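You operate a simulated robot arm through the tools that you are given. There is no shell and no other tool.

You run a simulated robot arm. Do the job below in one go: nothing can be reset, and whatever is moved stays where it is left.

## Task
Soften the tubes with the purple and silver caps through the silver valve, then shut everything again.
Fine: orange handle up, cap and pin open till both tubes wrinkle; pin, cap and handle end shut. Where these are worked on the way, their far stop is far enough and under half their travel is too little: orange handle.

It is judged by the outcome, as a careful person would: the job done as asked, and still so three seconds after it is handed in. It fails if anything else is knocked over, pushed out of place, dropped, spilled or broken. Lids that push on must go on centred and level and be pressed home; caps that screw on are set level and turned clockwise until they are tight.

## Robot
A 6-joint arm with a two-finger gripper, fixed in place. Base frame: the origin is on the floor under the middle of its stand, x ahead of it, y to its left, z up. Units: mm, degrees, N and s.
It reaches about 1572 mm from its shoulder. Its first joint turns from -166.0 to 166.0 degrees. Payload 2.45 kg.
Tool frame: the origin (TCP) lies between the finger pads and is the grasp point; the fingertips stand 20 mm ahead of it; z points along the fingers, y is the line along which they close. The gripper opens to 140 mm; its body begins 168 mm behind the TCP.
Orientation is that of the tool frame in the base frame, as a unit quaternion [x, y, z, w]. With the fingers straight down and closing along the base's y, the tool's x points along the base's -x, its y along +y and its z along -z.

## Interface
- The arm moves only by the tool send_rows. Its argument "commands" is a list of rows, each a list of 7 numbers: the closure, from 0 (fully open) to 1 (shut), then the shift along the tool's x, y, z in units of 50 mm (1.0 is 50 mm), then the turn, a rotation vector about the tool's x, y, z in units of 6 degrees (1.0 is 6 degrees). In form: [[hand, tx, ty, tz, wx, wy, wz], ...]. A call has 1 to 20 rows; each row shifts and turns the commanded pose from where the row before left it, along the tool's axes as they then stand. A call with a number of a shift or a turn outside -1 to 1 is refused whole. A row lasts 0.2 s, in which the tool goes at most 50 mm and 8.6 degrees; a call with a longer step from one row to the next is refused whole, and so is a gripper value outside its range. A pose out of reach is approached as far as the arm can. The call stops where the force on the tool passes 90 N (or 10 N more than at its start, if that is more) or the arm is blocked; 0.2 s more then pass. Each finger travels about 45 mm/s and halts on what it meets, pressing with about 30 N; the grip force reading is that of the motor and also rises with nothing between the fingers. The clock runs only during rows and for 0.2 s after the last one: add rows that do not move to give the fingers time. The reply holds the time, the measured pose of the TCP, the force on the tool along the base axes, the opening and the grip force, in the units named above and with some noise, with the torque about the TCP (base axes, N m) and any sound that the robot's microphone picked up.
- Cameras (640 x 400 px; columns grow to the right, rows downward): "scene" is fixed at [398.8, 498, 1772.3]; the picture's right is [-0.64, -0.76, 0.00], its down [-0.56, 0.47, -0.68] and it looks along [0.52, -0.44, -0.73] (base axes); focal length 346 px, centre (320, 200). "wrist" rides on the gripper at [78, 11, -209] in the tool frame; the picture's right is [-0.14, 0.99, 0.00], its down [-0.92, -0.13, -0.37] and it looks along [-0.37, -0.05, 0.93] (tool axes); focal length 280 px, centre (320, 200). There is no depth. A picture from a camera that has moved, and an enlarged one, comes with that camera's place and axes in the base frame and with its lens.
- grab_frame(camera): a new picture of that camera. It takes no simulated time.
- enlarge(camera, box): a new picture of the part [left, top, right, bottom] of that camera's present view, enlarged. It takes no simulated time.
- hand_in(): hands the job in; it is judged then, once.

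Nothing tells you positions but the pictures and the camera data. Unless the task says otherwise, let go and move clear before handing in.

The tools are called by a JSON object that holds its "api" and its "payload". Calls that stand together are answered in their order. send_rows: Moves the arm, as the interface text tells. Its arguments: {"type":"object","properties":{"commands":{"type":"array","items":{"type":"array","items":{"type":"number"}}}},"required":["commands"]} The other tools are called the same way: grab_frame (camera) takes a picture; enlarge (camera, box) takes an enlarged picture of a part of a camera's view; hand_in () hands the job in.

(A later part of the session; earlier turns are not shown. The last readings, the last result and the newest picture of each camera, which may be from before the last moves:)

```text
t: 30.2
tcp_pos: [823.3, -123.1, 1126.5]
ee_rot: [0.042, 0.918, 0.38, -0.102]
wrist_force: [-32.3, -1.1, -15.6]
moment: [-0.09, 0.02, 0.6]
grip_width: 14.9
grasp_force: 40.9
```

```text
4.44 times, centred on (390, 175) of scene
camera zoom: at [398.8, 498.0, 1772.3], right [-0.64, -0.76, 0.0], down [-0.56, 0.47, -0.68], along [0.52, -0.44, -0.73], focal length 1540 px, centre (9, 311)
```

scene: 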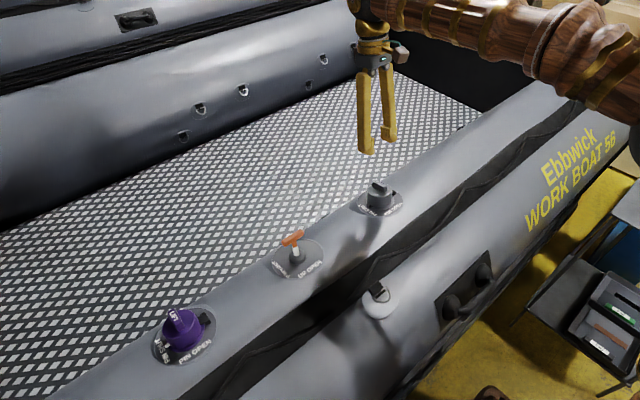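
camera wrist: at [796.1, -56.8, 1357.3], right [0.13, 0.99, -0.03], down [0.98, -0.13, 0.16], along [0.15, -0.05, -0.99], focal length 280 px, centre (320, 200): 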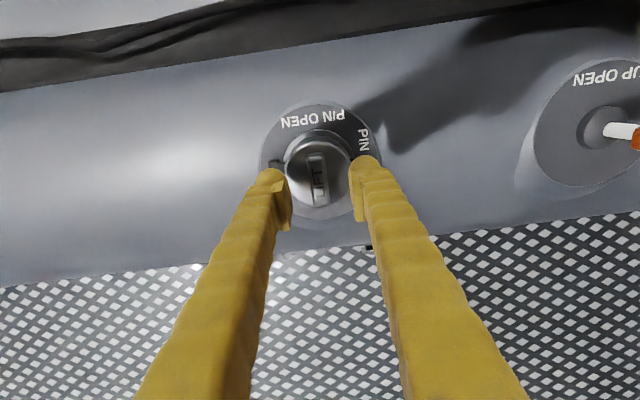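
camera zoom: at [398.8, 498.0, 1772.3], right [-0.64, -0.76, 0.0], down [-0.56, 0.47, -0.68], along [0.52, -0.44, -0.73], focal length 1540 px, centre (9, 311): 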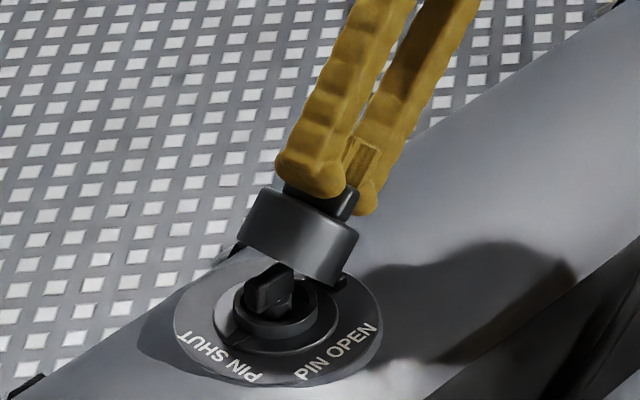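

The cap is about 45° open and a black pin knob is visible inside. I'll correct for a ~2° yaw of the hinge axis and continue.

{"api": "send_rows", "payload": {"commands": [[1, 0.03, -0.085, -0.047, -0.6, 0, 0], [1, 0.004, -0.0754, -0.056, -0.6, -0.02, -0.02], [1, 0.004, -0.0754, -0.056, -0.6, -0.02, -0.02], [1, 0.004, -0.0754, -0.056, -0.6, -0.02, -0.02], [1, 0, 0, 0, 0, 0, 0]]}}

{"api": "enlarge", "payload": {"camera": "scene", "box": [320, 130, 460, 220]}}

```text
t: 31.4
tcp_pos: [820.4, -142.5, 1122.2]
ee_rot: [0.053, 0.863, 0.493, -0.09]
wrist_force: [37.7, -4.6, 12.8]
moment: [0.14, -0.39, -0.27]
grip_width: 15.1
grasp_force: 40.9
```

```text
4.44 times, centred on (390, 175) of scene
camera zoom: at [398.8, 498.0, 1772.3], right [-0.64, -0.76, 0.0], down [-0.56, 0.47, -0.68], along [0.52, -0.44, -0.73], focal length 1540 px, centre (9, 311)
```

zoom: 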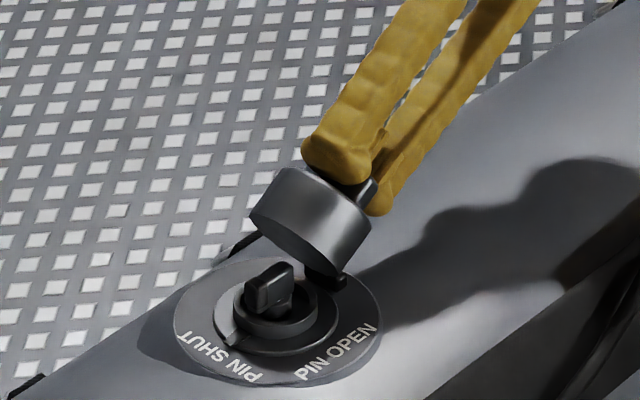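

About 60° open. I over-corrected in x, so I'll trim that and continue.

{"api": "send_rows", "payload": {"commands": [[1, -0.022, -0.07, -0.058, -0.6, 0, 0], [1, 0.002, -0.0754, -0.0574, -0.6, -0.01, -0.01], [1, 0.002, -0.0754, -0.0574, -0.6, -0.01, -0.01], [1, 0.002, -0.0754, -0.0574, -0.6, -0.01, -0.01], [1, 0, 0, 0, 0, 0, 0]]}}

{"api": "enlarge", "payload": {"camera": "scene", "box": [320, 130, 460, 220]}}

{"api": "grab_frame", "payload": {"camera": "scene"}}

```text
t: 32.6
tcp_pos: [817.3, -157.1, 1113.7]
ee_rot: [0.063, 0.795, 0.598, -0.081]
wrist_force: [-0.2, -20.9, 38.9]
moment: [0.4, -0.25, -0.12]
grip_width: 14.9
grasp_force: 41.0
```

```text
4.44 times, centred on (390, 175) of scene
camera zoom: at [398.8, 498.0, 1772.3], right [-0.64, -0.76, 0.0], down [-0.56, 0.47, -0.68], along [0.52, -0.44, -0.73], focal length 1540 px, centre (9, 311)
```

zoom: 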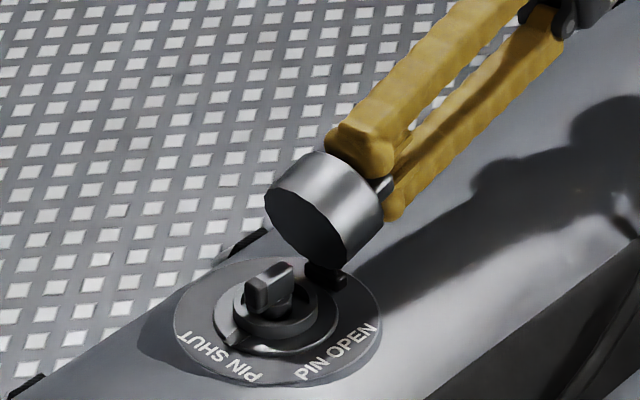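

```text
taken
```

scene: 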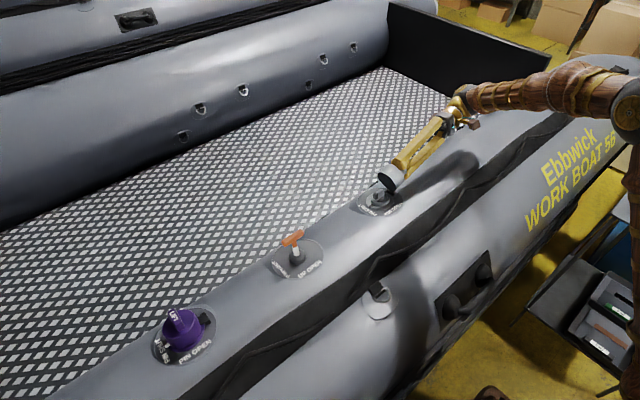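

The cap is past 70° and past its balance point. I'll relieve the outward load, rotate a bit more, then let go gently.

{"api": "send_rows", "payload": {"commands": [[1, 0, 0.018, -0.022, 0, 0, 0], [1, 0.002, -0.0754, -0.0574, -0.6, 0, 0], [1, 0.002, -0.0754, -0.0574, -0.6, 0, 0], [1, 0, 0, 0, 0, 0, 0]]}}

{"api": "enlarge", "payload": {"camera": "scene", "box": [320, 110, 480, 220]}}

{"api": "grab_frame", "payload": {"camera": "wrist"}}

```text
t: 33.6
tcp_pos: [816.4, -164.6, 1106.3]
ee_rot: [0.068, 0.756, 0.646, -0.077]
wrist_force: [-24.2, -2.0, 2.0]
moment: [-0.19, -0.31, 0.12]
grip_width: 15.0
grasp_force: 41.0
```

```text
3.64 times, centred on (400, 165) of scene
camera zoom: at [398.8, 498.0, 1772.3], right [-0.64, -0.76, 0.0], down [-0.56, 0.47, -0.68], along [0.52, -0.44, -0.73], focal length 1260 px, centre (29, 327)
```

zoom: 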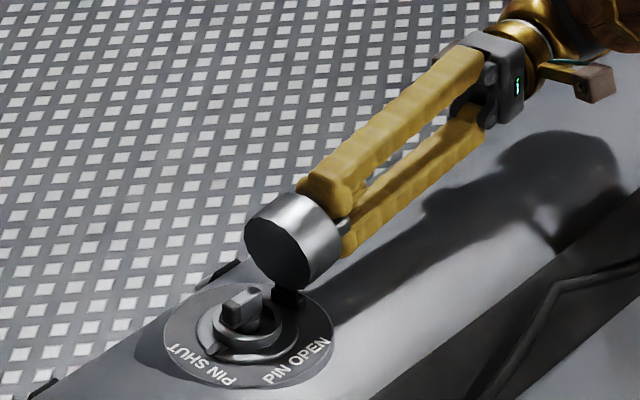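

```text
taken
camera wrist: at [748.9, -370.8, 1165.3], right [0.34, 0.15, 0.93], down [0.89, -0.39, -0.26], along [0.32, 0.91, -0.27], focal length 280 px, centre (320, 200)
```

wrist: 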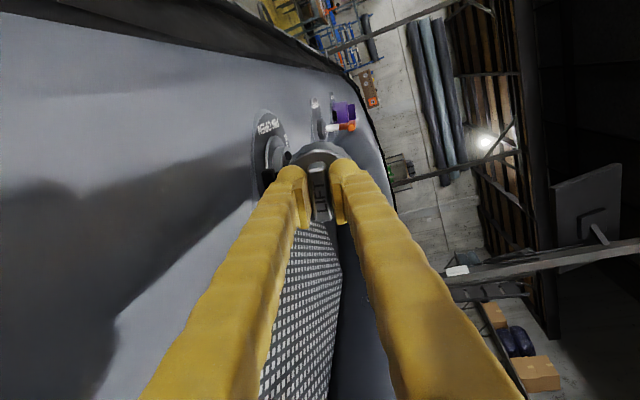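

The hand is still well clear of the tube. I'll open slightly and retreat straight back.

{"api": "send_rows", "payload": {"commands": [[0.85, 0, 0, 0, 0, 0, 0], [0.75, 0, 0, 0, 0, 0, 0], [0.75, 0, 0, 0, 0, 0, 0], [0.75, 0, 0.05, -0.2, 0, 0, 0], [0.75, 0, 0.05, -0.4, 0, 0, 0], [0.75, 0, 0.1, -0.4, 0, 0, 0], [0.75, 0, 0.2, -0.4, 0, 0, 0], [0.75, 0, 0, 0, 0, 0, 0]]}}

{"api": "enlarge", "payload": {"camera": "scene", "box": [320, 110, 480, 220]}}

```text
t: 35.4
tcp_pos: [821.8, -231.0, 1136.6]
ee_rot: [0.068, 0.757, 0.645, -0.078]
wrist_force: [0.2, -0.4, -0.7]
moment: [-0.02, 0.03, 0.01]
grip_width: 35.0
grasp_force: 0.1
```

```text
3.64 times, centred on (400, 165) of scene
camera zoom: at [398.8, 498.0, 1772.3], right [-0.64, -0.76, 0.0], down [-0.56, 0.47, -0.68], along [0.52, -0.44, -0.73], focal length 1260 px, centre (29, 327)
```

zoom: 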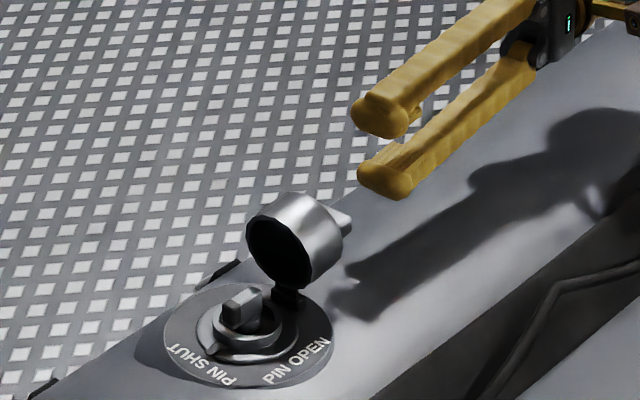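

The cap holds itself at about 81° open, showing a small black pin knob with its bar along y, pointing at PIN SHUT. I need the cap further out of the way, so I'll raise the hand, bring it upright and yaw it 90°, then nudge the cap further open.

{"api": "send_rows", "payload": {"commands": [[0.75, 0, 0.9, 0, 0, 0, 0], [0.75, 0, 0.9, 0, 0, 0, 0], [0.75, 0, 0.9, 0, 0, 0, 0], [0.8, 0, 0, 0, 1, 0, 0], [0.9, 0, 0, 0, 1, 0, 0], [1, 0, 0, 0, 1, 0, 0], [1, 0, 0, 0, 1, 0, 0], [1, 0, 0, 0, 1, 0, 0], [1, 0, 0, 0, 1, 0, 0], [1, 0, 0, 0, 1, 0, 0], [1, 0, 0, 0, 1, 0, 0], [1, 0, 0, 0, 1, 0, 0], [1, 0, 0, 0, 1, 0, 0], [1, 0, 0, 0, 1, 0, 0], [1, 0, 0, 0, 1, 0, 0], [1, 0, 0, 0, 1, 0, 0], [1, 0, 0, 0, 0.45, 0, 0], [1, 0, 0, 0, 0, 0, 0]]}}

{"api": "send_rows", "payload": {"commands": [[1, 0, 0.8, 0, 0, 0, 0], [1, 0, 0.8, 0, 0, 0, 0], [1, 0, 0.8, 0, 0, 0, 0], [1, 0, 0.4, 0, 0, 0, 1], [1, 0, 0, 0, 0, 0, 1], [1, 0, 0, 0, 0, 0, 1], [1, 0, 0, 0, 0, 0, 1], [1, 0, 0, 0, 0, 0, 1], [1, 0, 0, 0, 0, 0, 1], [1, 0, 0, 0, 0, 0, 1], [1, 0, 0, 0, 0, 0, 1], [1, 0, 0, 0, 0, 0, 1], [1, 0, 0, 0, 0, 0, 1], [1, 0, 0, 0, 0, 0, 1], [1, 0, 0, 0, 0, 0, 1], [1, 0, 0, 0, 0, 0, 1], [1, 0, 0, 0, 0, 0, 1], [1, 0, 0, 0, 0, 0, 1], [1, 0, 0, 0, 0, 0, 0]]}}

{"api": "grab_frame", "payload": {"camera": "wrist"}}

{"api": "grab_frame", "payload": {"camera": "scene"}}

```text
t: 39.2
tcp_pos: [851.6, -193.4, 1258.7]
ee_rot: [0.002, 0.995, 0.003, -0.103]
wrist_force: [-0.8, -0.5, -0.8]
moment: [-0.01, 0.0, -0.01]
grip_width: 0.1
grasp_force: 29.1
out of reach, approached as far as the arm can: row 2, 3
```

```text
t: 43.2
tcp_pos: [851.0, -54.9, 1258.3]
ee_rot: [0.706, 0.701, -0.07, -0.074]
wrist_force: [0.3, 0.6, 0.4]
moment: [0.02, -0.01, 0.0]
grip_width: 0.3
grasp_force: 29.0
```

```text
taken
camera wrist: at [905.7, 22.9, 1461.1], right [0.97, -0.14, -0.2], down [-0.05, -0.92, 0.38], along [-0.24, -0.36, -0.9], focal length 280 px, centre (320, 200)
```

wrist: 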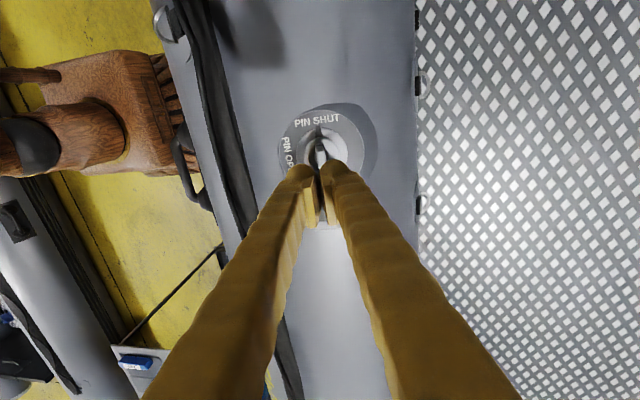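

```text
taken
```

scene: 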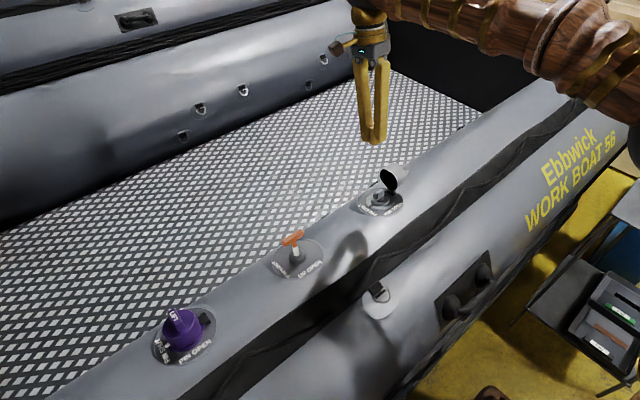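

The hand is upright above the valve with closed fingers. I'll descend between the pin and the open cap, staying above the pin, then press the cap's upper lip toward -y.

{"api": "send_rows", "payload": {"commands": [[1, -0.34, 0, 0.5, 0, 0, 0], [1, 0, 0, 0.8, 0, 0, 0], [1, 0, 0, 0.8, 0, 0, 0], [1, 0, 0, 0.4, 0, 0, 0], [1, 0, 0, 0, 0, 0, 0]]}}

{"api": "enlarge", "payload": {"camera": "scene", "box": [320, 130, 460, 220]}}

{"api": "grab_frame", "payload": {"camera": "wrist"}}

```text
t: 44.4
tcp_pos: [826.1, -68.8, 1136.3]
ee_rot: [0.705, 0.702, -0.07, -0.074]
wrist_force: [-0.4, -0.6, -0.4]
moment: [-0.03, 0.02, 0.02]
grip_width: 0.0
grasp_force: 29.3
```

```text
4.44 times, centred on (390, 175) of scene
camera zoom: at [398.8, 498.0, 1772.3], right [-0.64, -0.76, 0.0], down [-0.56, 0.47, -0.68], along [0.52, -0.44, -0.73], focal length 1540 px, centre (9, 311)
```

zoom: 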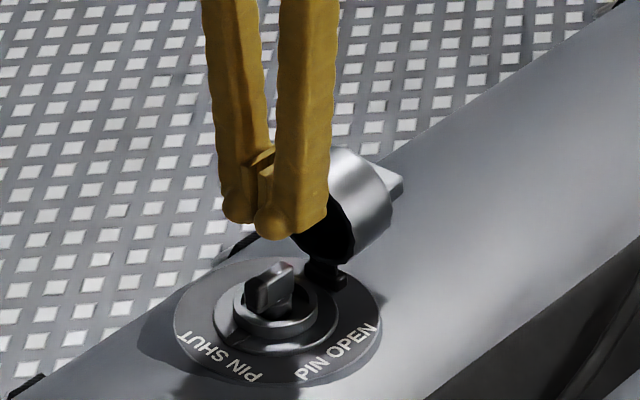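

```text
taken
camera wrist: at [880.0, 7.1, 1338.7], right [0.97, -0.14, -0.2], down [-0.05, -0.92, 0.38], along [-0.24, -0.36, -0.9], focal length 280 px, centre (320, 200)
```

wrist: 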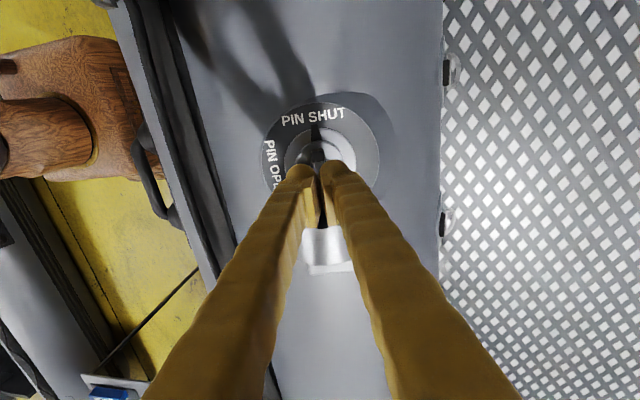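

The fingertips sit above the pin and in front of the cap's lip. I'll lower 8 mm and push toward -y in small steps.

{"api": "send_rows", "payload": {"commands": [[1, 0, 0, 0.16, 0, 0, 0], [1, -0.15, 0, 0, 0, 0, 0], [1, -0.15, 0, 0, 0, 0, 0], [1, -0.15, 0, 0, 0, 0, 0], [1, -0.15, 0, 0, 0, 0, 0], [1, 0, 0, 0, 0, 0, 0]]}}

{"api": "enlarge", "payload": {"camera": "scene", "box": [320, 130, 460, 220]}}

```text
t: 45.8
tcp_pos: [824.2, -98.2, 1130.0]
ee_rot: [0.705, 0.702, -0.071, -0.074]
wrist_force: [0.6, -0.5, -0.8]
moment: [-0.01, 0.01, -0.03]
grip_width: 0.3
grasp_force: 29.6
```

```text
4.44 times, centred on (390, 175) of scene
camera zoom: at [398.8, 498.0, 1772.3], right [-0.64, -0.76, 0.0], down [-0.56, 0.47, -0.68], along [0.52, -0.44, -0.73], focal length 1540 px, centre (9, 311)
```

zoom: 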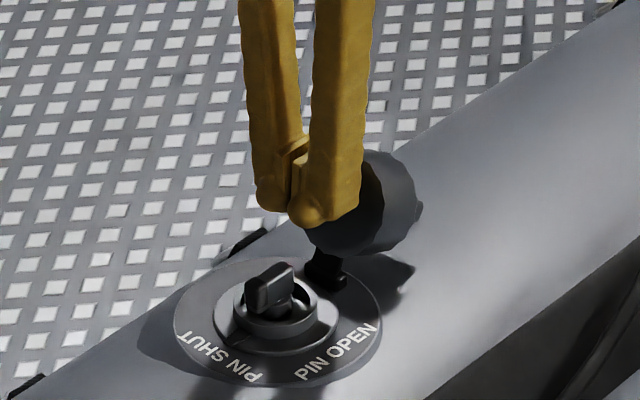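

No resistance yet. I'll keep nudging.

{"api": "send_rows", "payload": {"commands": [[1, -0.12, 0, 0, 0, 0, 0], [1, -0.12, 0, 0, 0, 0, 0], [1, -0.12, 0, 0, 0, 0, 0], [1, -0.12, 0, 0, 0, 0, 0], [1, 0, 0, 0, 0, 0, 0]]}}

{"api": "enlarge", "payload": {"camera": "scene", "box": [320, 130, 460, 220]}}

```text
t: 47.0
tcp_pos: [824.2, -120.8, 1127.0]
ee_rot: [0.704, 0.703, -0.07, -0.076]
wrist_force: [-3.6, 57.6, 1.9]
moment: [0.76, 0.14, -0.21]
grip_width: 6.2
grasp_force: 29.5
```

```text
4.44 times, centred on (390, 175) of scene
camera zoom: at [398.8, 498.0, 1772.3], right [-0.64, -0.76, 0.0], down [-0.56, 0.47, -0.68], along [0.52, -0.44, -0.73], focal length 1540 px, centre (9, 311)
```

zoom: 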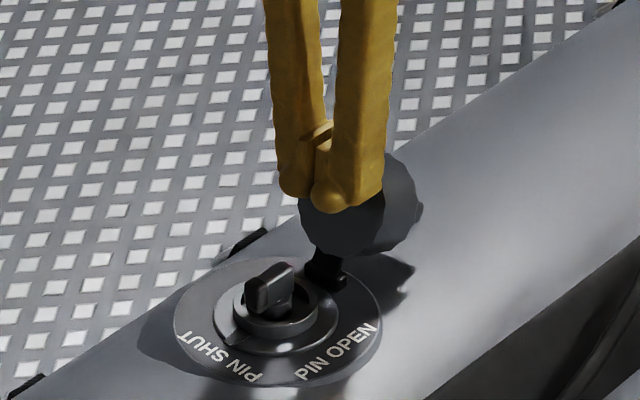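

Resistance of 58 N means the cap is at its far stop. I'll back off and look at the pin from above.

{"api": "send_rows", "payload": {"commands": [[1, 0.3, 0, 0, 0, 0, 0], [1, 0.4, 0, 0, 0, 0, 0], [1, 0.3, 0, -0.5, 0, 0, 0], [0.8, 0.1, 0, -0.8, 0, 0, 0], [0.7, 0, 0, -0.8, 0, 0, 0], [0.7, 0, 0, 0, 0, 0, 0]]}}

{"api": "grab_frame", "payload": {"camera": "wrist"}}

{"api": "enlarge", "payload": {"camera": "wrist", "box": [240, 90, 400, 190]}}

{"api": "enlarge", "payload": {"camera": "scene", "box": [320, 130, 460, 220]}}

```text
t: 48.4
tcp_pos: [843.8, -68.6, 1230.9]
ee_rot: [0.705, 0.702, -0.071, -0.076]
wrist_force: [0.3, 0.3, 0.6]
moment: [-0.06, 0.02, 0.03]
grip_width: 42.2
grasp_force: 0.1
```

```text
taken
camera wrist: at [898.6, 7.8, 1432.9], right [0.97, -0.14, -0.2], down [-0.05, -0.92, 0.38], along [-0.24, -0.36, -0.9], focal length 280 px, centre (320, 200)
```

wrist: 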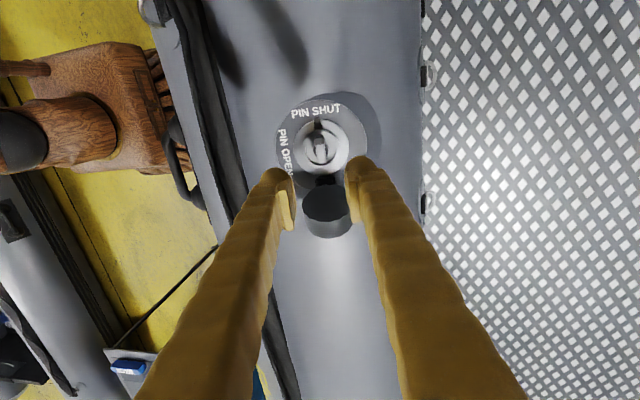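

```text
4.00 times, centred on (320, 140) of wrist
camera zoom: at [898.6, 7.8, 1432.9], right [0.97, -0.14, -0.2], down [-0.05, -0.92, 0.38], along [-0.24, -0.36, -0.9], focal length 1122 px, centre (320, 440)
```

zoom: 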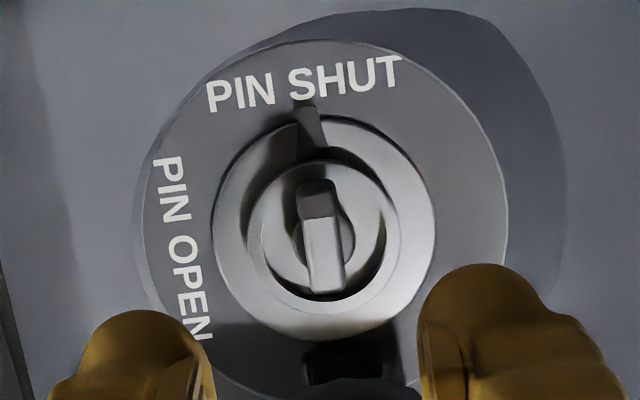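

```text
4.44 times, centred on (390, 175) of scene
camera zoom: at [398.8, 498.0, 1772.3], right [-0.64, -0.76, 0.0], down [-0.56, 0.47, -0.68], along [0.52, -0.44, -0.73], focal length 1540 px, centre (9, 311)
```

zoom: 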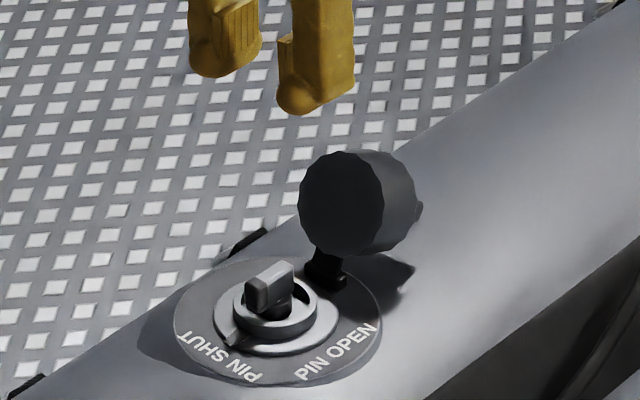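

The cap now leans at about 105° at its stop, giving full access to the pin. The pin bar lies along y with its pointer at PIN SHUT. I'll centre on it (about 2 mm shift) and descend in stages.

{"api": "send_rows", "payload": {"commands": [[0.7, 0, 0.044, 0.7, 0, 0, 0], [0.7, 0, 0, 0.8, 0, 0, 0], [0.7, 0, 0, 0.7, 0, 0, 0], [0.7, 0, 0, 0, 0, 0, 0]]}}

{"api": "grab_frame", "payload": {"camera": "wrist"}}

{"api": "enlarge", "payload": {"camera": "wrist", "box": [240, 110, 400, 210]}}

{"api": "enlarge", "payload": {"camera": "scene", "box": [320, 130, 460, 220]}}

```text
t: 49.4
tcp_pos: [825.2, -69.4, 1121.9]
ee_rot: [0.705, 0.702, -0.07, -0.074]
wrist_force: [-0.1, -0.6, -0.2]
moment: [0.05, 0.02, -0.02]
grip_width: 42.2
grasp_force: 0.0
```

```text
taken
camera wrist: at [878.7, 7.8, 1325.4], right [0.97, -0.14, -0.2], down [-0.05, -0.92, 0.38], along [-0.24, -0.36, -0.9], focal length 280 px, centre (320, 200)
```

wrist: 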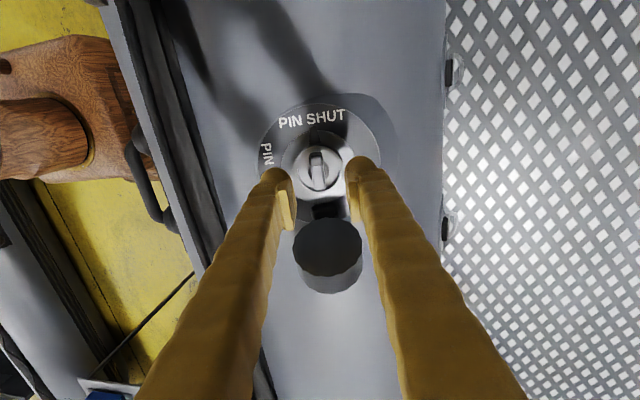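

```text
4.00 times, centred on (320, 160) of wrist
camera zoom: at [878.7, 7.8, 1325.4], right [0.97, -0.14, -0.2], down [-0.05, -0.92, 0.38], along [-0.24, -0.36, -0.9], focal length 1122 px, centre (320, 360)
```

zoom: 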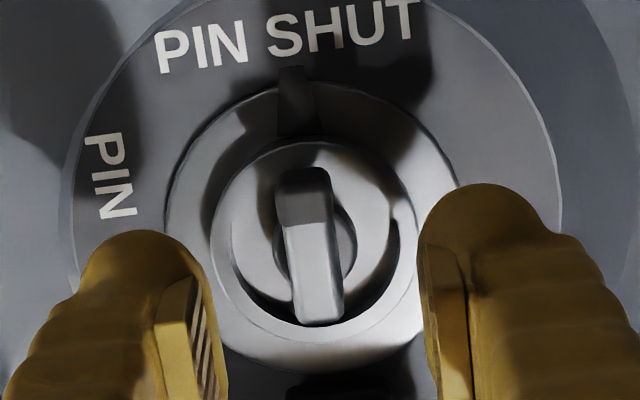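

```text
4.44 times, centred on (390, 175) of scene
camera zoom: at [398.8, 498.0, 1772.3], right [-0.64, -0.76, 0.0], down [-0.56, 0.47, -0.68], along [0.52, -0.44, -0.73], focal length 1540 px, centre (9, 311)
```

zoom: 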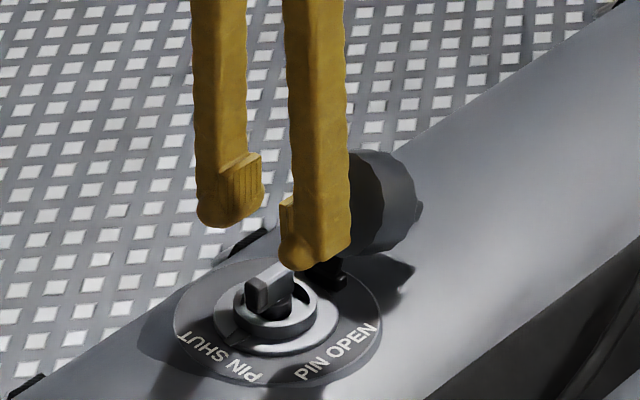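

The pin bar's top is at about h≈45 mm, about 26×12 mm, and centred between the pads. I'll go down about 34 mm, keeping the tips just above the inner ring.

{"api": "send_rows", "payload": {"commands": [[0.7, 0.02, 0, 0.3, 0, 0, 0], [0.7, 0, 0, 0.25, 0, 0, 0], [0.7, 0, 0, 0.13, 0, 0, 0], [0.7, 0, 0, 0, 0, 0, 0]]}}

{"api": "enlarge", "payload": {"camera": "wrist", "box": [240, 130, 400, 230]}}

{"api": "enlarge", "payload": {"camera": "scene", "box": [340, 150, 430, 210]}}

```text
t: 50.4
tcp_pos: [816.6, -66.2, 1090.1]
ee_rot: [0.705, 0.701, -0.071, -0.076]
wrist_force: [0.9, -0.5, -0.6]
moment: [0.02, 0.0, -0.03]
grip_width: 41.9
grasp_force: 0.2
```

```text
4.00 times, centred on (320, 180) of wrist
camera zoom: at [872.3, 9.6, 1292.5], right [0.97, -0.14, -0.2], down [-0.05, -0.92, 0.38], along [-0.24, -0.36, -0.9], focal length 1122 px, centre (320, 280)
```

zoom: 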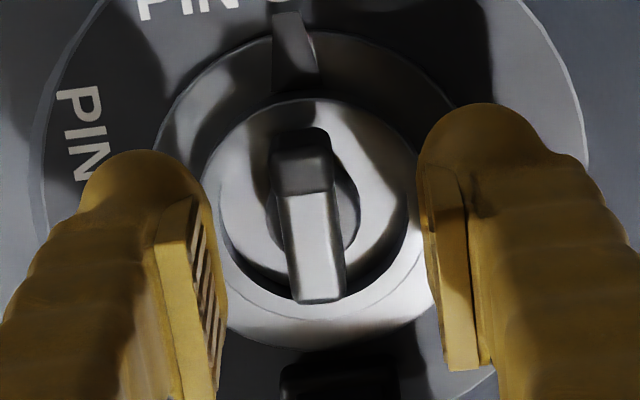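

```text
6.67 times, centred on (385, 180) of scene
camera zoom: at [398.8, 498.0, 1772.3], right [-0.64, -0.76, 0.0], down [-0.56, 0.47, -0.68], along [0.52, -0.44, -0.73], focal length 2310 px, centre (-113, 333)
```

zoom: 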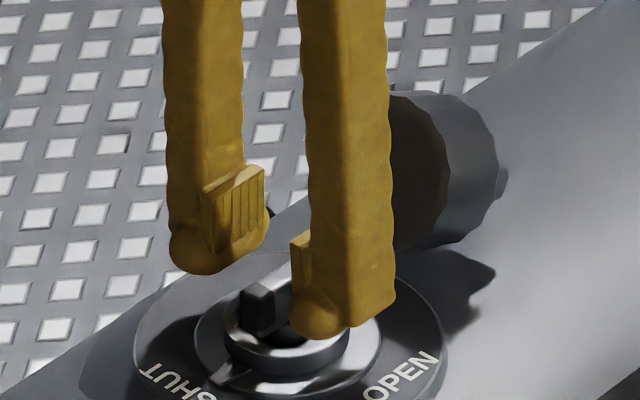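

The fingertips overlap the bar by about 12 mm. I'll go 3 mm lower and close gently on it.

{"api": "send_rows", "payload": {"commands": [[0.7, -0.02, 0, 0.06, 0, 0, 0], [0.85, 0, 0, 0, 0, 0, 0], [1, 0, 0, 0, 0, 0, 0], [1, 0, 0, 0, 0, 0, 0], [1, 0, 0, 0, 0, 0, 0]]}}

{"api": "enlarge", "payload": {"camera": "wrist", "box": [240, 130, 400, 230]}}

{"api": "enlarge", "payload": {"camera": "scene", "box": [340, 150, 430, 210]}}

```text
t: 51.6
tcp_pos: [815.7, -67.7, 1087.0]
ee_rot: [0.704, 0.702, -0.073, -0.076]
wrist_force: [-44.0, 0.2, 3.2]
moment: [-0.01, 0.43, -0.03]
grip_width: 11.1
grasp_force: 37.9
```

```text
4.00 times, centred on (320, 180) of wrist
camera zoom: at [870.5, 8.5, 1289.2], right [0.97, -0.14, -0.21], down [-0.05, -0.92, 0.38], along [-0.24, -0.36, -0.9], focal length 1122 px, centre (320, 280)
```

zoom: 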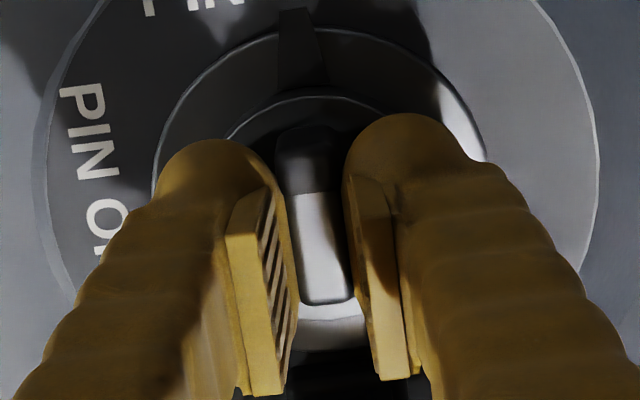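

```text
6.67 times, centred on (385, 180) of scene
camera zoom: at [398.8, 498.0, 1772.3], right [-0.64, -0.76, 0.0], down [-0.56, 0.47, -0.68], along [0.52, -0.44, -0.73], focal length 2310 px, centre (-113, 333)
```

zoom: 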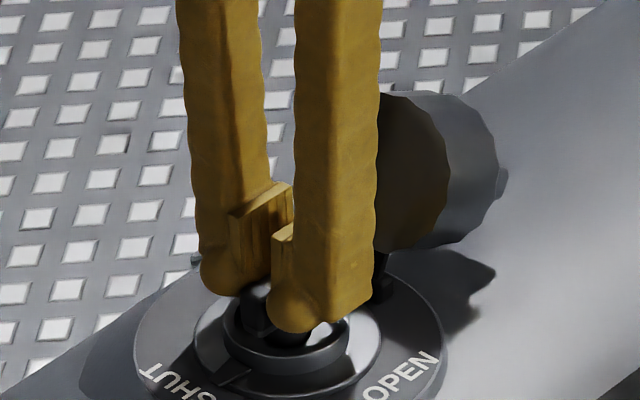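

Gripped at 11 mm with a -44 N side load. I'll relieve it by shifting about 1.5 mm toward -x.

{"api": "send_rows", "payload": {"commands": [[1, 0, -0.03, 0, 0, 0, 0], [1, 0, 0, 0, 0, 0, 0]]}}

```text
t: 52.2
tcp_pos: [815.4, -67.8, 1087.4]
ee_rot: [0.705, 0.702, -0.07, -0.075]
wrist_force: [-36.0, 2.8, -2.6]
moment: [-0.02, 0.32, -0.04]
grip_width: 11.0
grasp_force: 38.1
```

{"api": "send_rows", "payload": {"commands": [[1, 0, -0.03, 0, 0, 0, 0], [1, 0, 0, 0, 0, 0, 0]]}}

```text
t: 52.8
tcp_pos: [815.0, -67.4, 1087.1]
ee_rot: [0.705, 0.702, -0.071, -0.075]
wrist_force: [-9.8, 2.9, -14.7]
moment: [-0.04, 0.03, -0.02]
grip_width: 10.7
grasp_force: 38.5
```

The load is nearly zeroed. Now a small trial turn toward PIN OPEN (counter-clockwise seen from above).

{"api": "send_rows", "payload": {"commands": [[1, 0, -0.008, 0, 0, 0, -0.5], [1, 0, 0, 0, 0, 0, -0.5], [1, 0, 0, 0, 0, 0, 0]]}}

{"api": "enlarge", "payload": {"camera": "wrist", "box": [240, 110, 400, 210]}}

{"api": "enlarge", "payload": {"camera": "scene", "box": [340, 150, 430, 210]}}

```text
t: 53.6
tcp_pos: [815.8, -68.5, 1087.8]
ee_rot: [0.667, 0.738, -0.066, -0.078]
wrist_force: [14.5, 9.4, -27.6]
moment: [0.1, -0.16, -0.02]
grip_width: 11.2
grasp_force: 38.2
```

```text
4.00 times, centred on (320, 160) of wrist
camera zoom: at [861.4, 9.1, 1291.3], right [0.98, -0.04, -0.2], down [0.04, -0.93, 0.36], along [-0.2, -0.36, -0.91], focal length 1122 px, centre (320, 360)
```

zoom: 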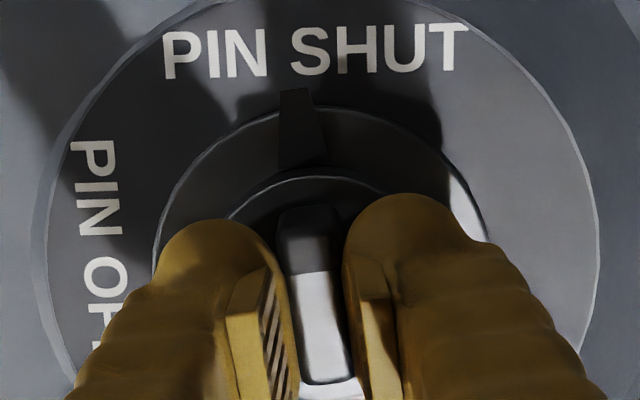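

```text
6.67 times, centred on (385, 180) of scene
camera zoom: at [398.8, 498.0, 1772.3], right [-0.64, -0.76, 0.0], down [-0.56, 0.47, -0.68], along [0.52, -0.44, -0.73], focal length 2310 px, centre (-113, 333)
```

zoom: 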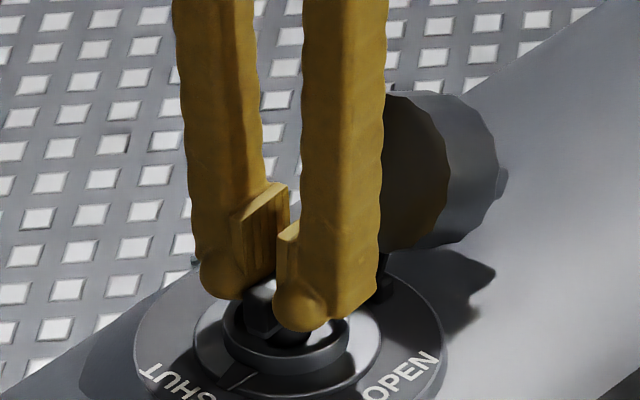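

The pin and its pointer are turning with the fingers. I'll continue the turn, relieving the slight downward load.

{"api": "send_rows", "payload": {"commands": [[1, 0, 0.01, 0.02, 0, 0, -0.7], [1, 0, 0, 0, 0, 0, -0.8], [1, 0, 0, 0, 0, 0, -0.8], [1, 0, 0, 0, 0, 0, -0.8], [1, 0, 0, 0, 0, 0, 0]]}}

{"api": "enlarge", "payload": {"camera": "wrist", "box": [240, 110, 400, 210]}}

```text
t: 54.8
tcp_pos: [816.4, -68.0, 1086.9]
ee_rot: [0.539, 0.836, -0.053, -0.088]
wrist_force: [21.7, 4.3, -1.0]
moment: [-0.01, -0.24, 0.0]
grip_width: 11.2
grasp_force: 38.0
```

```text
4.00 times, centred on (320, 160) of wrist
camera zoom: at [836.4, 6.0, 1296.5], right [0.94, 0.28, -0.19], down [0.33, -0.89, 0.3], along [-0.09, -0.35, -0.93], focal length 1122 px, centre (320, 360)
```

zoom: 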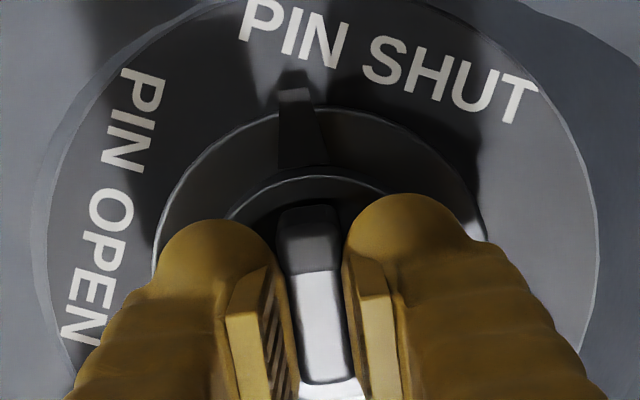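

The pointer is moving clear of PIN SHUT. I'll continue turning.

{"api": "send_rows", "payload": {"commands": [[1, -0.006, 0.013, 0, 0, 0, -0.8], [1, 0, 0, 0, 0, 0, -0.9], [1, 0, 0, 0, 0, 0, -0.9], [1, 0, 0, 0, 0, 0, -0.9], [1, 0, 0, 0, 0, 0, 0]]}}

{"api": "enlarge", "payload": {"camera": "wrist", "box": [240, 110, 400, 210]}}

```text
t: 56.0
tcp_pos: [814.7, -67.9, 1086.2]
ee_rot: [0.377, 0.92, -0.037, -0.096]
wrist_force: [5.8, 7.3, 17.7]
moment: [0.12, 0.02, -0.03]
grip_width: 11.1
grasp_force: 39.1
```

```text
4.00 times, centred on (320, 160) of wrist
camera zoom: at [811.5, -7.2, 1301.6], right [0.78, 0.61, -0.16], down [0.63, -0.74, 0.24], along [0.03, -0.29, -0.96], focal length 1122 px, centre (320, 360)
```

zoom: 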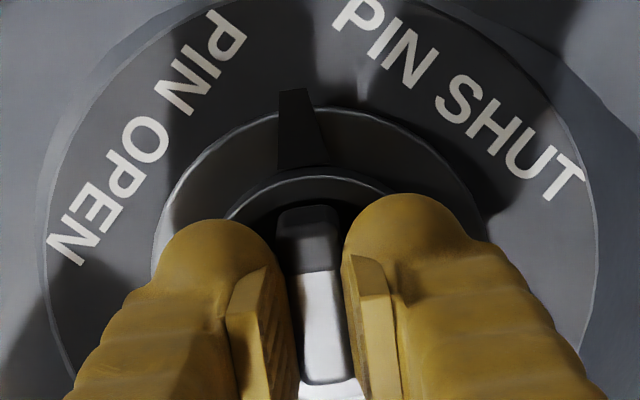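

Halfway between SHUT and OPEN. I'll continue.

{"api": "send_rows", "payload": {"commands": [[1, 0, 0, -0.006, 0, 0, -0.9], [1, 0, 0, 0, 0, 0, -0.9], [1, 0, 0, 0, 0, 0, -0.9], [1, 0, 0, 0, 0, 0, -0.9], [1, 0, 0, 0, 0, 0, 0]]}}

{"api": "enlarge", "payload": {"camera": "wrist", "box": [240, 110, 400, 210]}}

{"api": "enlarge", "payload": {"camera": "scene", "box": [330, 130, 470, 220]}}

```text
t: 57.2
tcp_pos: [814.4, -68.9, 1086.9]
ee_rot: [0.198, 0.975, -0.018, -0.102]
wrist_force: [-1.8, 3.3, 13.8]
moment: [0.02, 0.07, -0.01]
grip_width: 11.1
grasp_force: 38.1
```

```text
4.00 times, centred on (320, 160) of wrist
camera zoom: at [792.4, -29.4, 1305.5], right [0.5, 0.86, -0.1], down [0.86, -0.48, 0.19], along [0.12, -0.18, -0.98], focal length 1122 px, centre (320, 360)
```

zoom: 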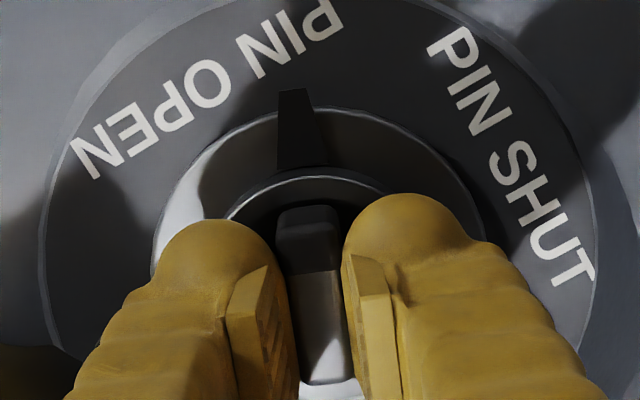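

```text
4.44 times, centred on (400, 175) of scene
camera zoom: at [398.8, 498.0, 1772.3], right [-0.64, -0.76, 0.0], down [-0.56, 0.47, -0.68], along [0.52, -0.44, -0.73], focal length 1540 px, centre (-36, 311)
```

zoom: 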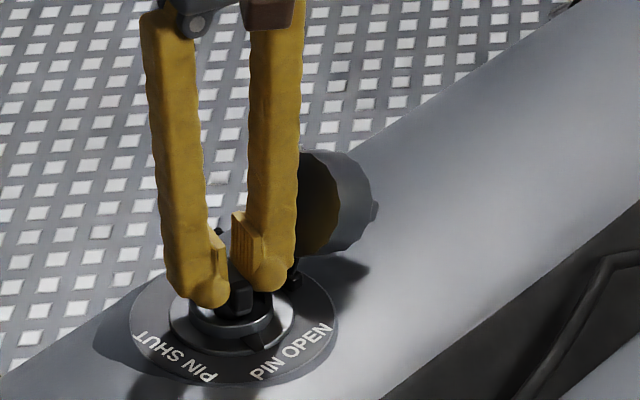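

About 67° turned, with PIN OPEN approaching. I'll continue in smaller steps to the stop.

{"api": "send_rows", "payload": {"commands": [[1, 0, 0, -0.006, 0, 0, -0.8], [1, 0, 0, 0, 0, 0, -0.8], [1, 0, 0, 0, 0, 0, -0.8], [1, 0, 0, 0, 0, 0, -0.6], [1, 0, 0, 0, 0, 0, 0]]}}

{"api": "enlarge", "payload": {"camera": "wrist", "box": [240, 110, 400, 210]}}

{"api": "enlarge", "payload": {"camera": "scene", "box": [330, 130, 470, 220]}}

```text
t: 58.4
tcp_pos: [815.9, -68.8, 1087.5]
ee_rot: [0.043, 0.994, -0.002, -0.104]
wrist_force: [-23.8, -8.9, -2.2]
moment: [-0.07, 0.33, 0.08]
grip_width: 11.1
grasp_force: 38.0
```

```text
4.00 times, centred on (320, 160) of wrist
camera zoom: at [783.5, -52.3, 1307.3], right [0.22, 0.97, -0.04], down [0.96, -0.21, 0.17], along [0.16, -0.08, -0.98], focal length 1122 px, centre (320, 360)
```

zoom: 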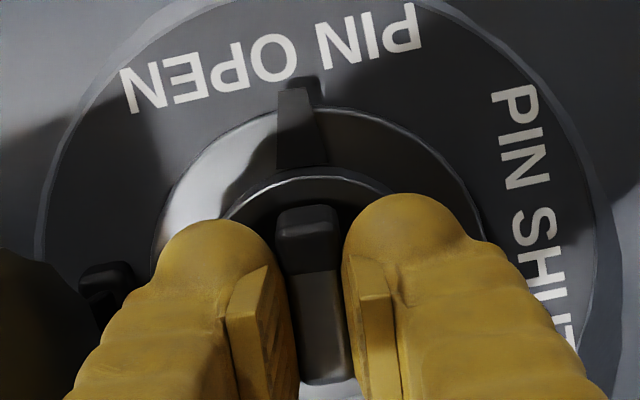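

```text
4.44 times, centred on (400, 175) of scene
camera zoom: at [398.8, 498.0, 1772.3], right [-0.64, -0.76, 0.0], down [-0.56, 0.47, -0.68], along [0.52, -0.44, -0.73], focal length 1540 px, centre (-36, 311)
```

zoom: 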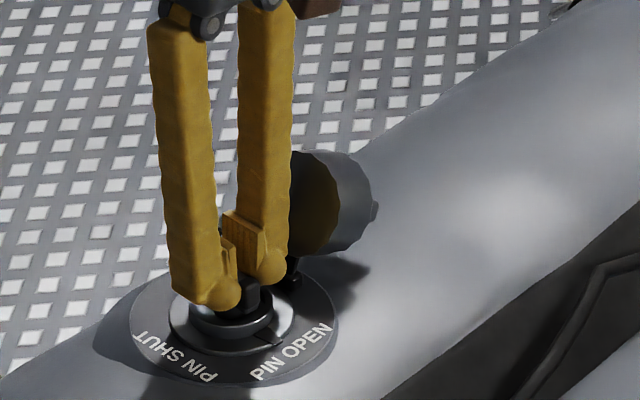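

About 85° turned, with the pointer almost at PIN OPEN. I'll nudge the last degrees and watch the torque for the stop.

{"api": "send_rows", "payload": {"commands": [[1, 0.012, 0, 0, 0, 0, -0.5], [1, 0, 0, 0, 0, 0, -0.5], [1, 0, 0, 0, 0, 0, 0]]}}

{"api": "enlarge", "payload": {"camera": "wrist", "box": [240, 110, 400, 210]}}

```text
t: 59.2
tcp_pos: [816.4, -68.3, 1086.7]
ee_rot: [-0.008, 0.995, 0.003, -0.103]
wrist_force: [-8.6, -18.4, -6.8]
moment: [-0.31, -0.03, -0.62]
grip_width: 11.3
grasp_force: 38.6
```

```text
4.00 times, centred on (320, 160) of wrist
camera zoom: at [781.8, -60.4, 1307.5], right [0.12, 0.99, -0.02], down [0.98, -0.11, 0.17], along [0.17, -0.04, -0.98], focal length 1122 px, centre (320, 360)
```

zoom: 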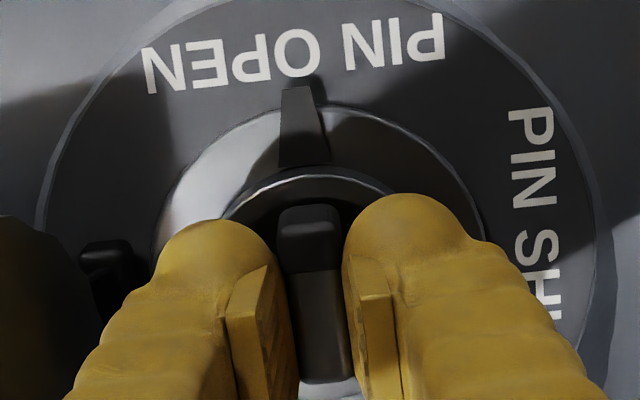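

The torque rose to 0.6 N·m, so the pin is at the OPEN stop with its pointer on PIN OPEN. I'll ease the torque, keep a light hold, and watch the tubes.

{"api": "send_rows", "payload": {"commands": [[1, 0, -0.008, 0, 0, 0, 0.3], [1, 0, 0, 0, 0, 0, 0]]}}

{"api": "grab_frame", "payload": {"camera": "scene"}}

{"api": "grab_frame", "payload": {"camera": "wrist"}}

```text
t: 59.8
tcp_pos: [815.4, -67.5, 1087.2]
ee_rot: [0.007, 0.995, 0.002, -0.104]
wrist_force: [-4.7, -19.1, -15.7]
moment: [-0.19, -0.09, 0.06]
grip_width: 10.8
grasp_force: 38.6
```

```text
taken
```

scene: 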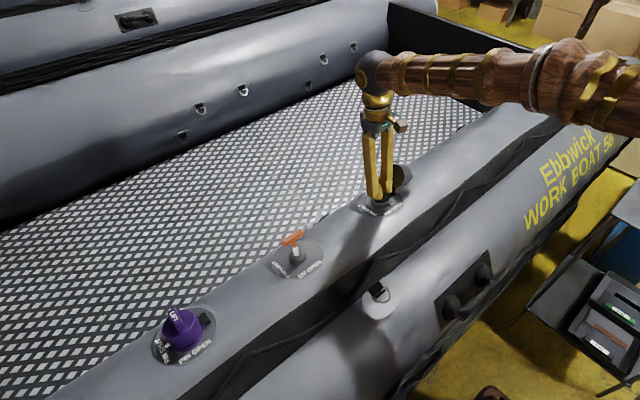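

```text
taken
camera wrist: at [782.5, -58.0, 1307.5], right [0.15, 0.99, -0.03], down [0.97, -0.14, 0.17], along [0.17, -0.05, -0.98], focal length 280 px, centre (320, 200)
```

wrist: 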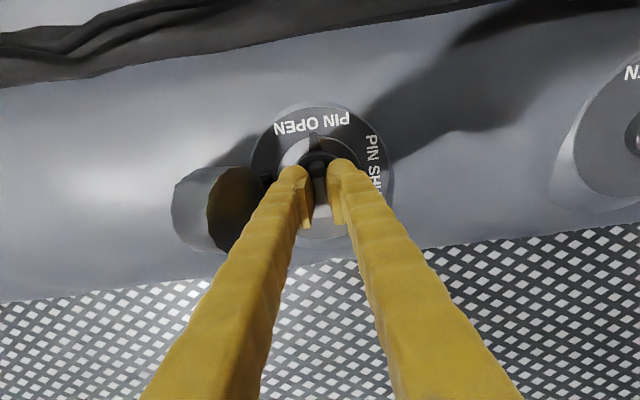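

The pin is at OPEN. I'll hold still for about 2 s and check for sound and any change in the tubes.

{"api": "send_rows", "payload": {"commands": [[1, 0, 0.005, 0, 0, 0, 0], [1, 0, 0, 0, 0, 0, 0], [1, 0, 0, 0, 0, 0, 0], [1, 0, 0, 0, 0, 0, 0], [1, 0, 0, 0, 0, 0, 0], [1, 0, 0, 0, 0, 0, 0], [1, 0, 0, 0, 0, 0, 0], [1, 0, 0, 0, 0, 0, 0], [1, 0, 0, 0, 0, 0, 0], [1, 0, 0, 0, 0, 0, 0]]}}

{"api": "grab_frame", "payload": {"camera": "scene"}}

```text
t: 62.0
tcp_pos: [815.6, -69.8, 1087.1]
ee_rot: [0.007, 0.995, 0.001, -0.104]
wrist_force: [-8.4, -18.0, -15.9]
moment: [-0.15, 0.1, 0.0]
grip_width: 11.2
grasp_force: 38.1
```

```text
taken
```

scene: 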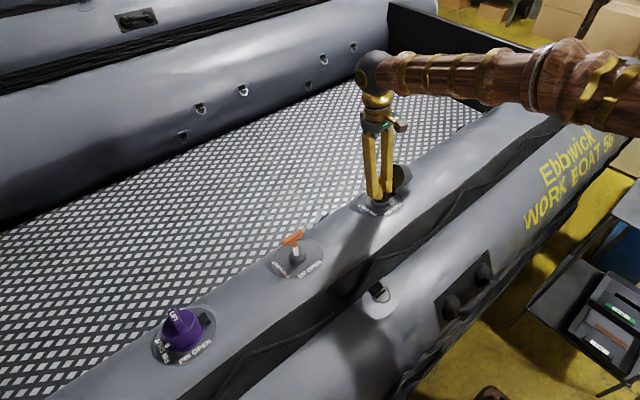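

No sound is reported and no wrinkles are obvious yet. I'll wait a little longer and compare enlarged views.

{"api": "enlarge", "payload": {"camera": "scene", "box": [160, 200, 480, 400]}}

{"api": "send_rows", "payload": {"commands": [[1, 0, 0, 0, 0, 0, 0], [1, 0, 0, 0, 0, 0, 0], [1, 0, 0, 0, 0, 0, 0], [1, 0, 0, 0, 0, 0, 0], [1, 0, 0, 0, 0, 0, 0], [1, 0, 0, 0, 0, 0, 0], [1, 0, 0, 0, 0, 0, 0], [1, 0, 0, 0, 0, 0, 0], [1, 0, 0, 0, 0, 0, 0], [1, 0, 0, 0, 0, 0, 0]]}}

{"api": "enlarge", "payload": {"camera": "scene", "box": [160, 200, 480, 400]}}

```text
2.00 times, centred on (320, 300) of scene
camera zoom: at [398.8, 498.0, 1772.3], right [-0.64, -0.76, 0.0], down [-0.56, 0.47, -0.68], along [0.52, -0.44, -0.73], focal length 693 px, centre (320, 0)
```

zoom: 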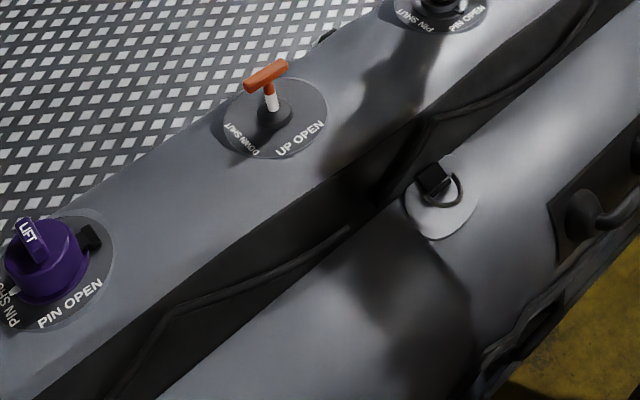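

```text
t: 64.2
tcp_pos: [815.1, -69.1, 1087.1]
ee_rot: [0.007, 0.995, 0.001, -0.103]
wrist_force: [-4.6, -14.1, -10.2]
moment: [-0.16, 0.04, 0.02]
grip_width: 11.2
grasp_force: 38.2
```

```text
2.00 times, centred on (320, 300) of scene
camera zoom: at [398.8, 498.0, 1772.3], right [-0.64, -0.76, 0.0], down [-0.56, 0.47, -0.68], along [0.52, -0.44, -0.73], focal length 693 px, centre (320, 0)
```

zoom: 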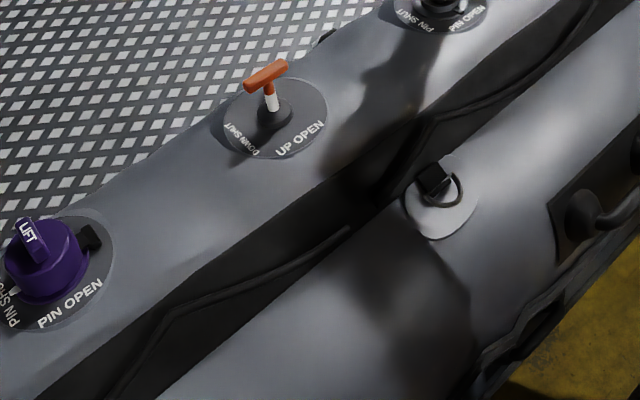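

There's maybe a slight change in shading but nothing conclusive. I'll wait longer.

{"api": "send_rows", "payload": {"commands": [[1, 0, 0, 0, 0, 0, 0], [1, 0, 0, 0, 0, 0, 0], [1, 0, 0, 0, 0, 0, 0], [1, 0, 0, 0, 0, 0, 0], [1, 0, 0, 0, 0, 0, 0], [1, 0, 0, 0, 0, 0, 0], [1, 0, 0, 0, 0, 0, 0], [1, 0, 0, 0, 0, 0, 0], [1, 0, 0, 0, 0, 0, 0], [1, 0, 0, 0, 0, 0, 0], [1, 0, 0, 0, 0, 0, 0], [1, 0, 0, 0, 0, 0, 0], [1, 0, 0, 0, 0, 0, 0], [1, 0, 0, 0, 0, 0, 0], [1, 0, 0, 0, 0, 0, 0], [1, 0, 0, 0, 0, 0, 0], [1, 0, 0, 0, 0, 0, 0], [1, 0, 0, 0, 0, 0, 0], [1, 0, 0, 0, 0, 0, 0], [1, 0, 0, 0, 0, 0, 0]]}}

{"api": "grab_frame", "payload": {"camera": "scene"}}

{"api": "enlarge", "payload": {"camera": "scene", "box": [160, 200, 480, 400]}}

{"api": "grab_frame", "payload": {"camera": "wrist"}}

```text
t: 68.4
tcp_pos: [815.9, -68.0, 1087.3]
ee_rot: [0.007, 0.995, 0.002, -0.102]
wrist_force: [3.8, -8.5, 1.0]
moment: [-0.08, -0.08, 0.04]
grip_width: 11.1
grasp_force: 38.0
```

```text
taken
```

scene: 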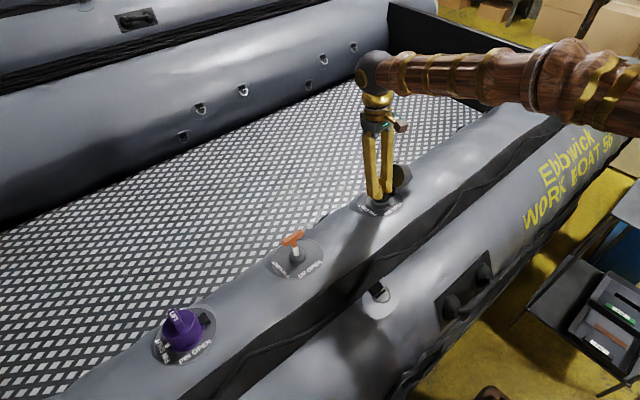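

```text
2.00 times, centred on (320, 300) of scene
camera zoom: at [398.8, 498.0, 1772.3], right [-0.64, -0.76, 0.0], down [-0.56, 0.47, -0.68], along [0.52, -0.44, -0.73], focal length 693 px, centre (320, 0)
```

zoom: 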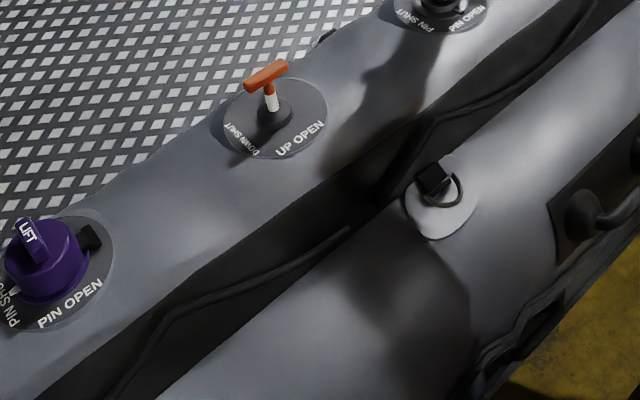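

```text
taken
camera wrist: at [782.5, -58.0, 1307.8], right [0.15, 0.99, -0.03], down [0.97, -0.14, 0.17], along [0.17, -0.05, -0.98], focal length 280 px, centre (320, 200)
```

wrist: 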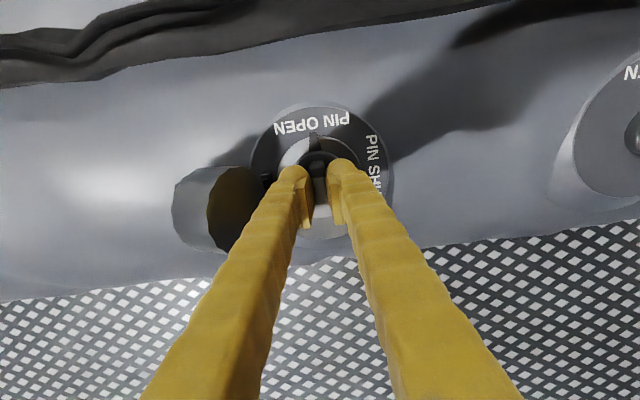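

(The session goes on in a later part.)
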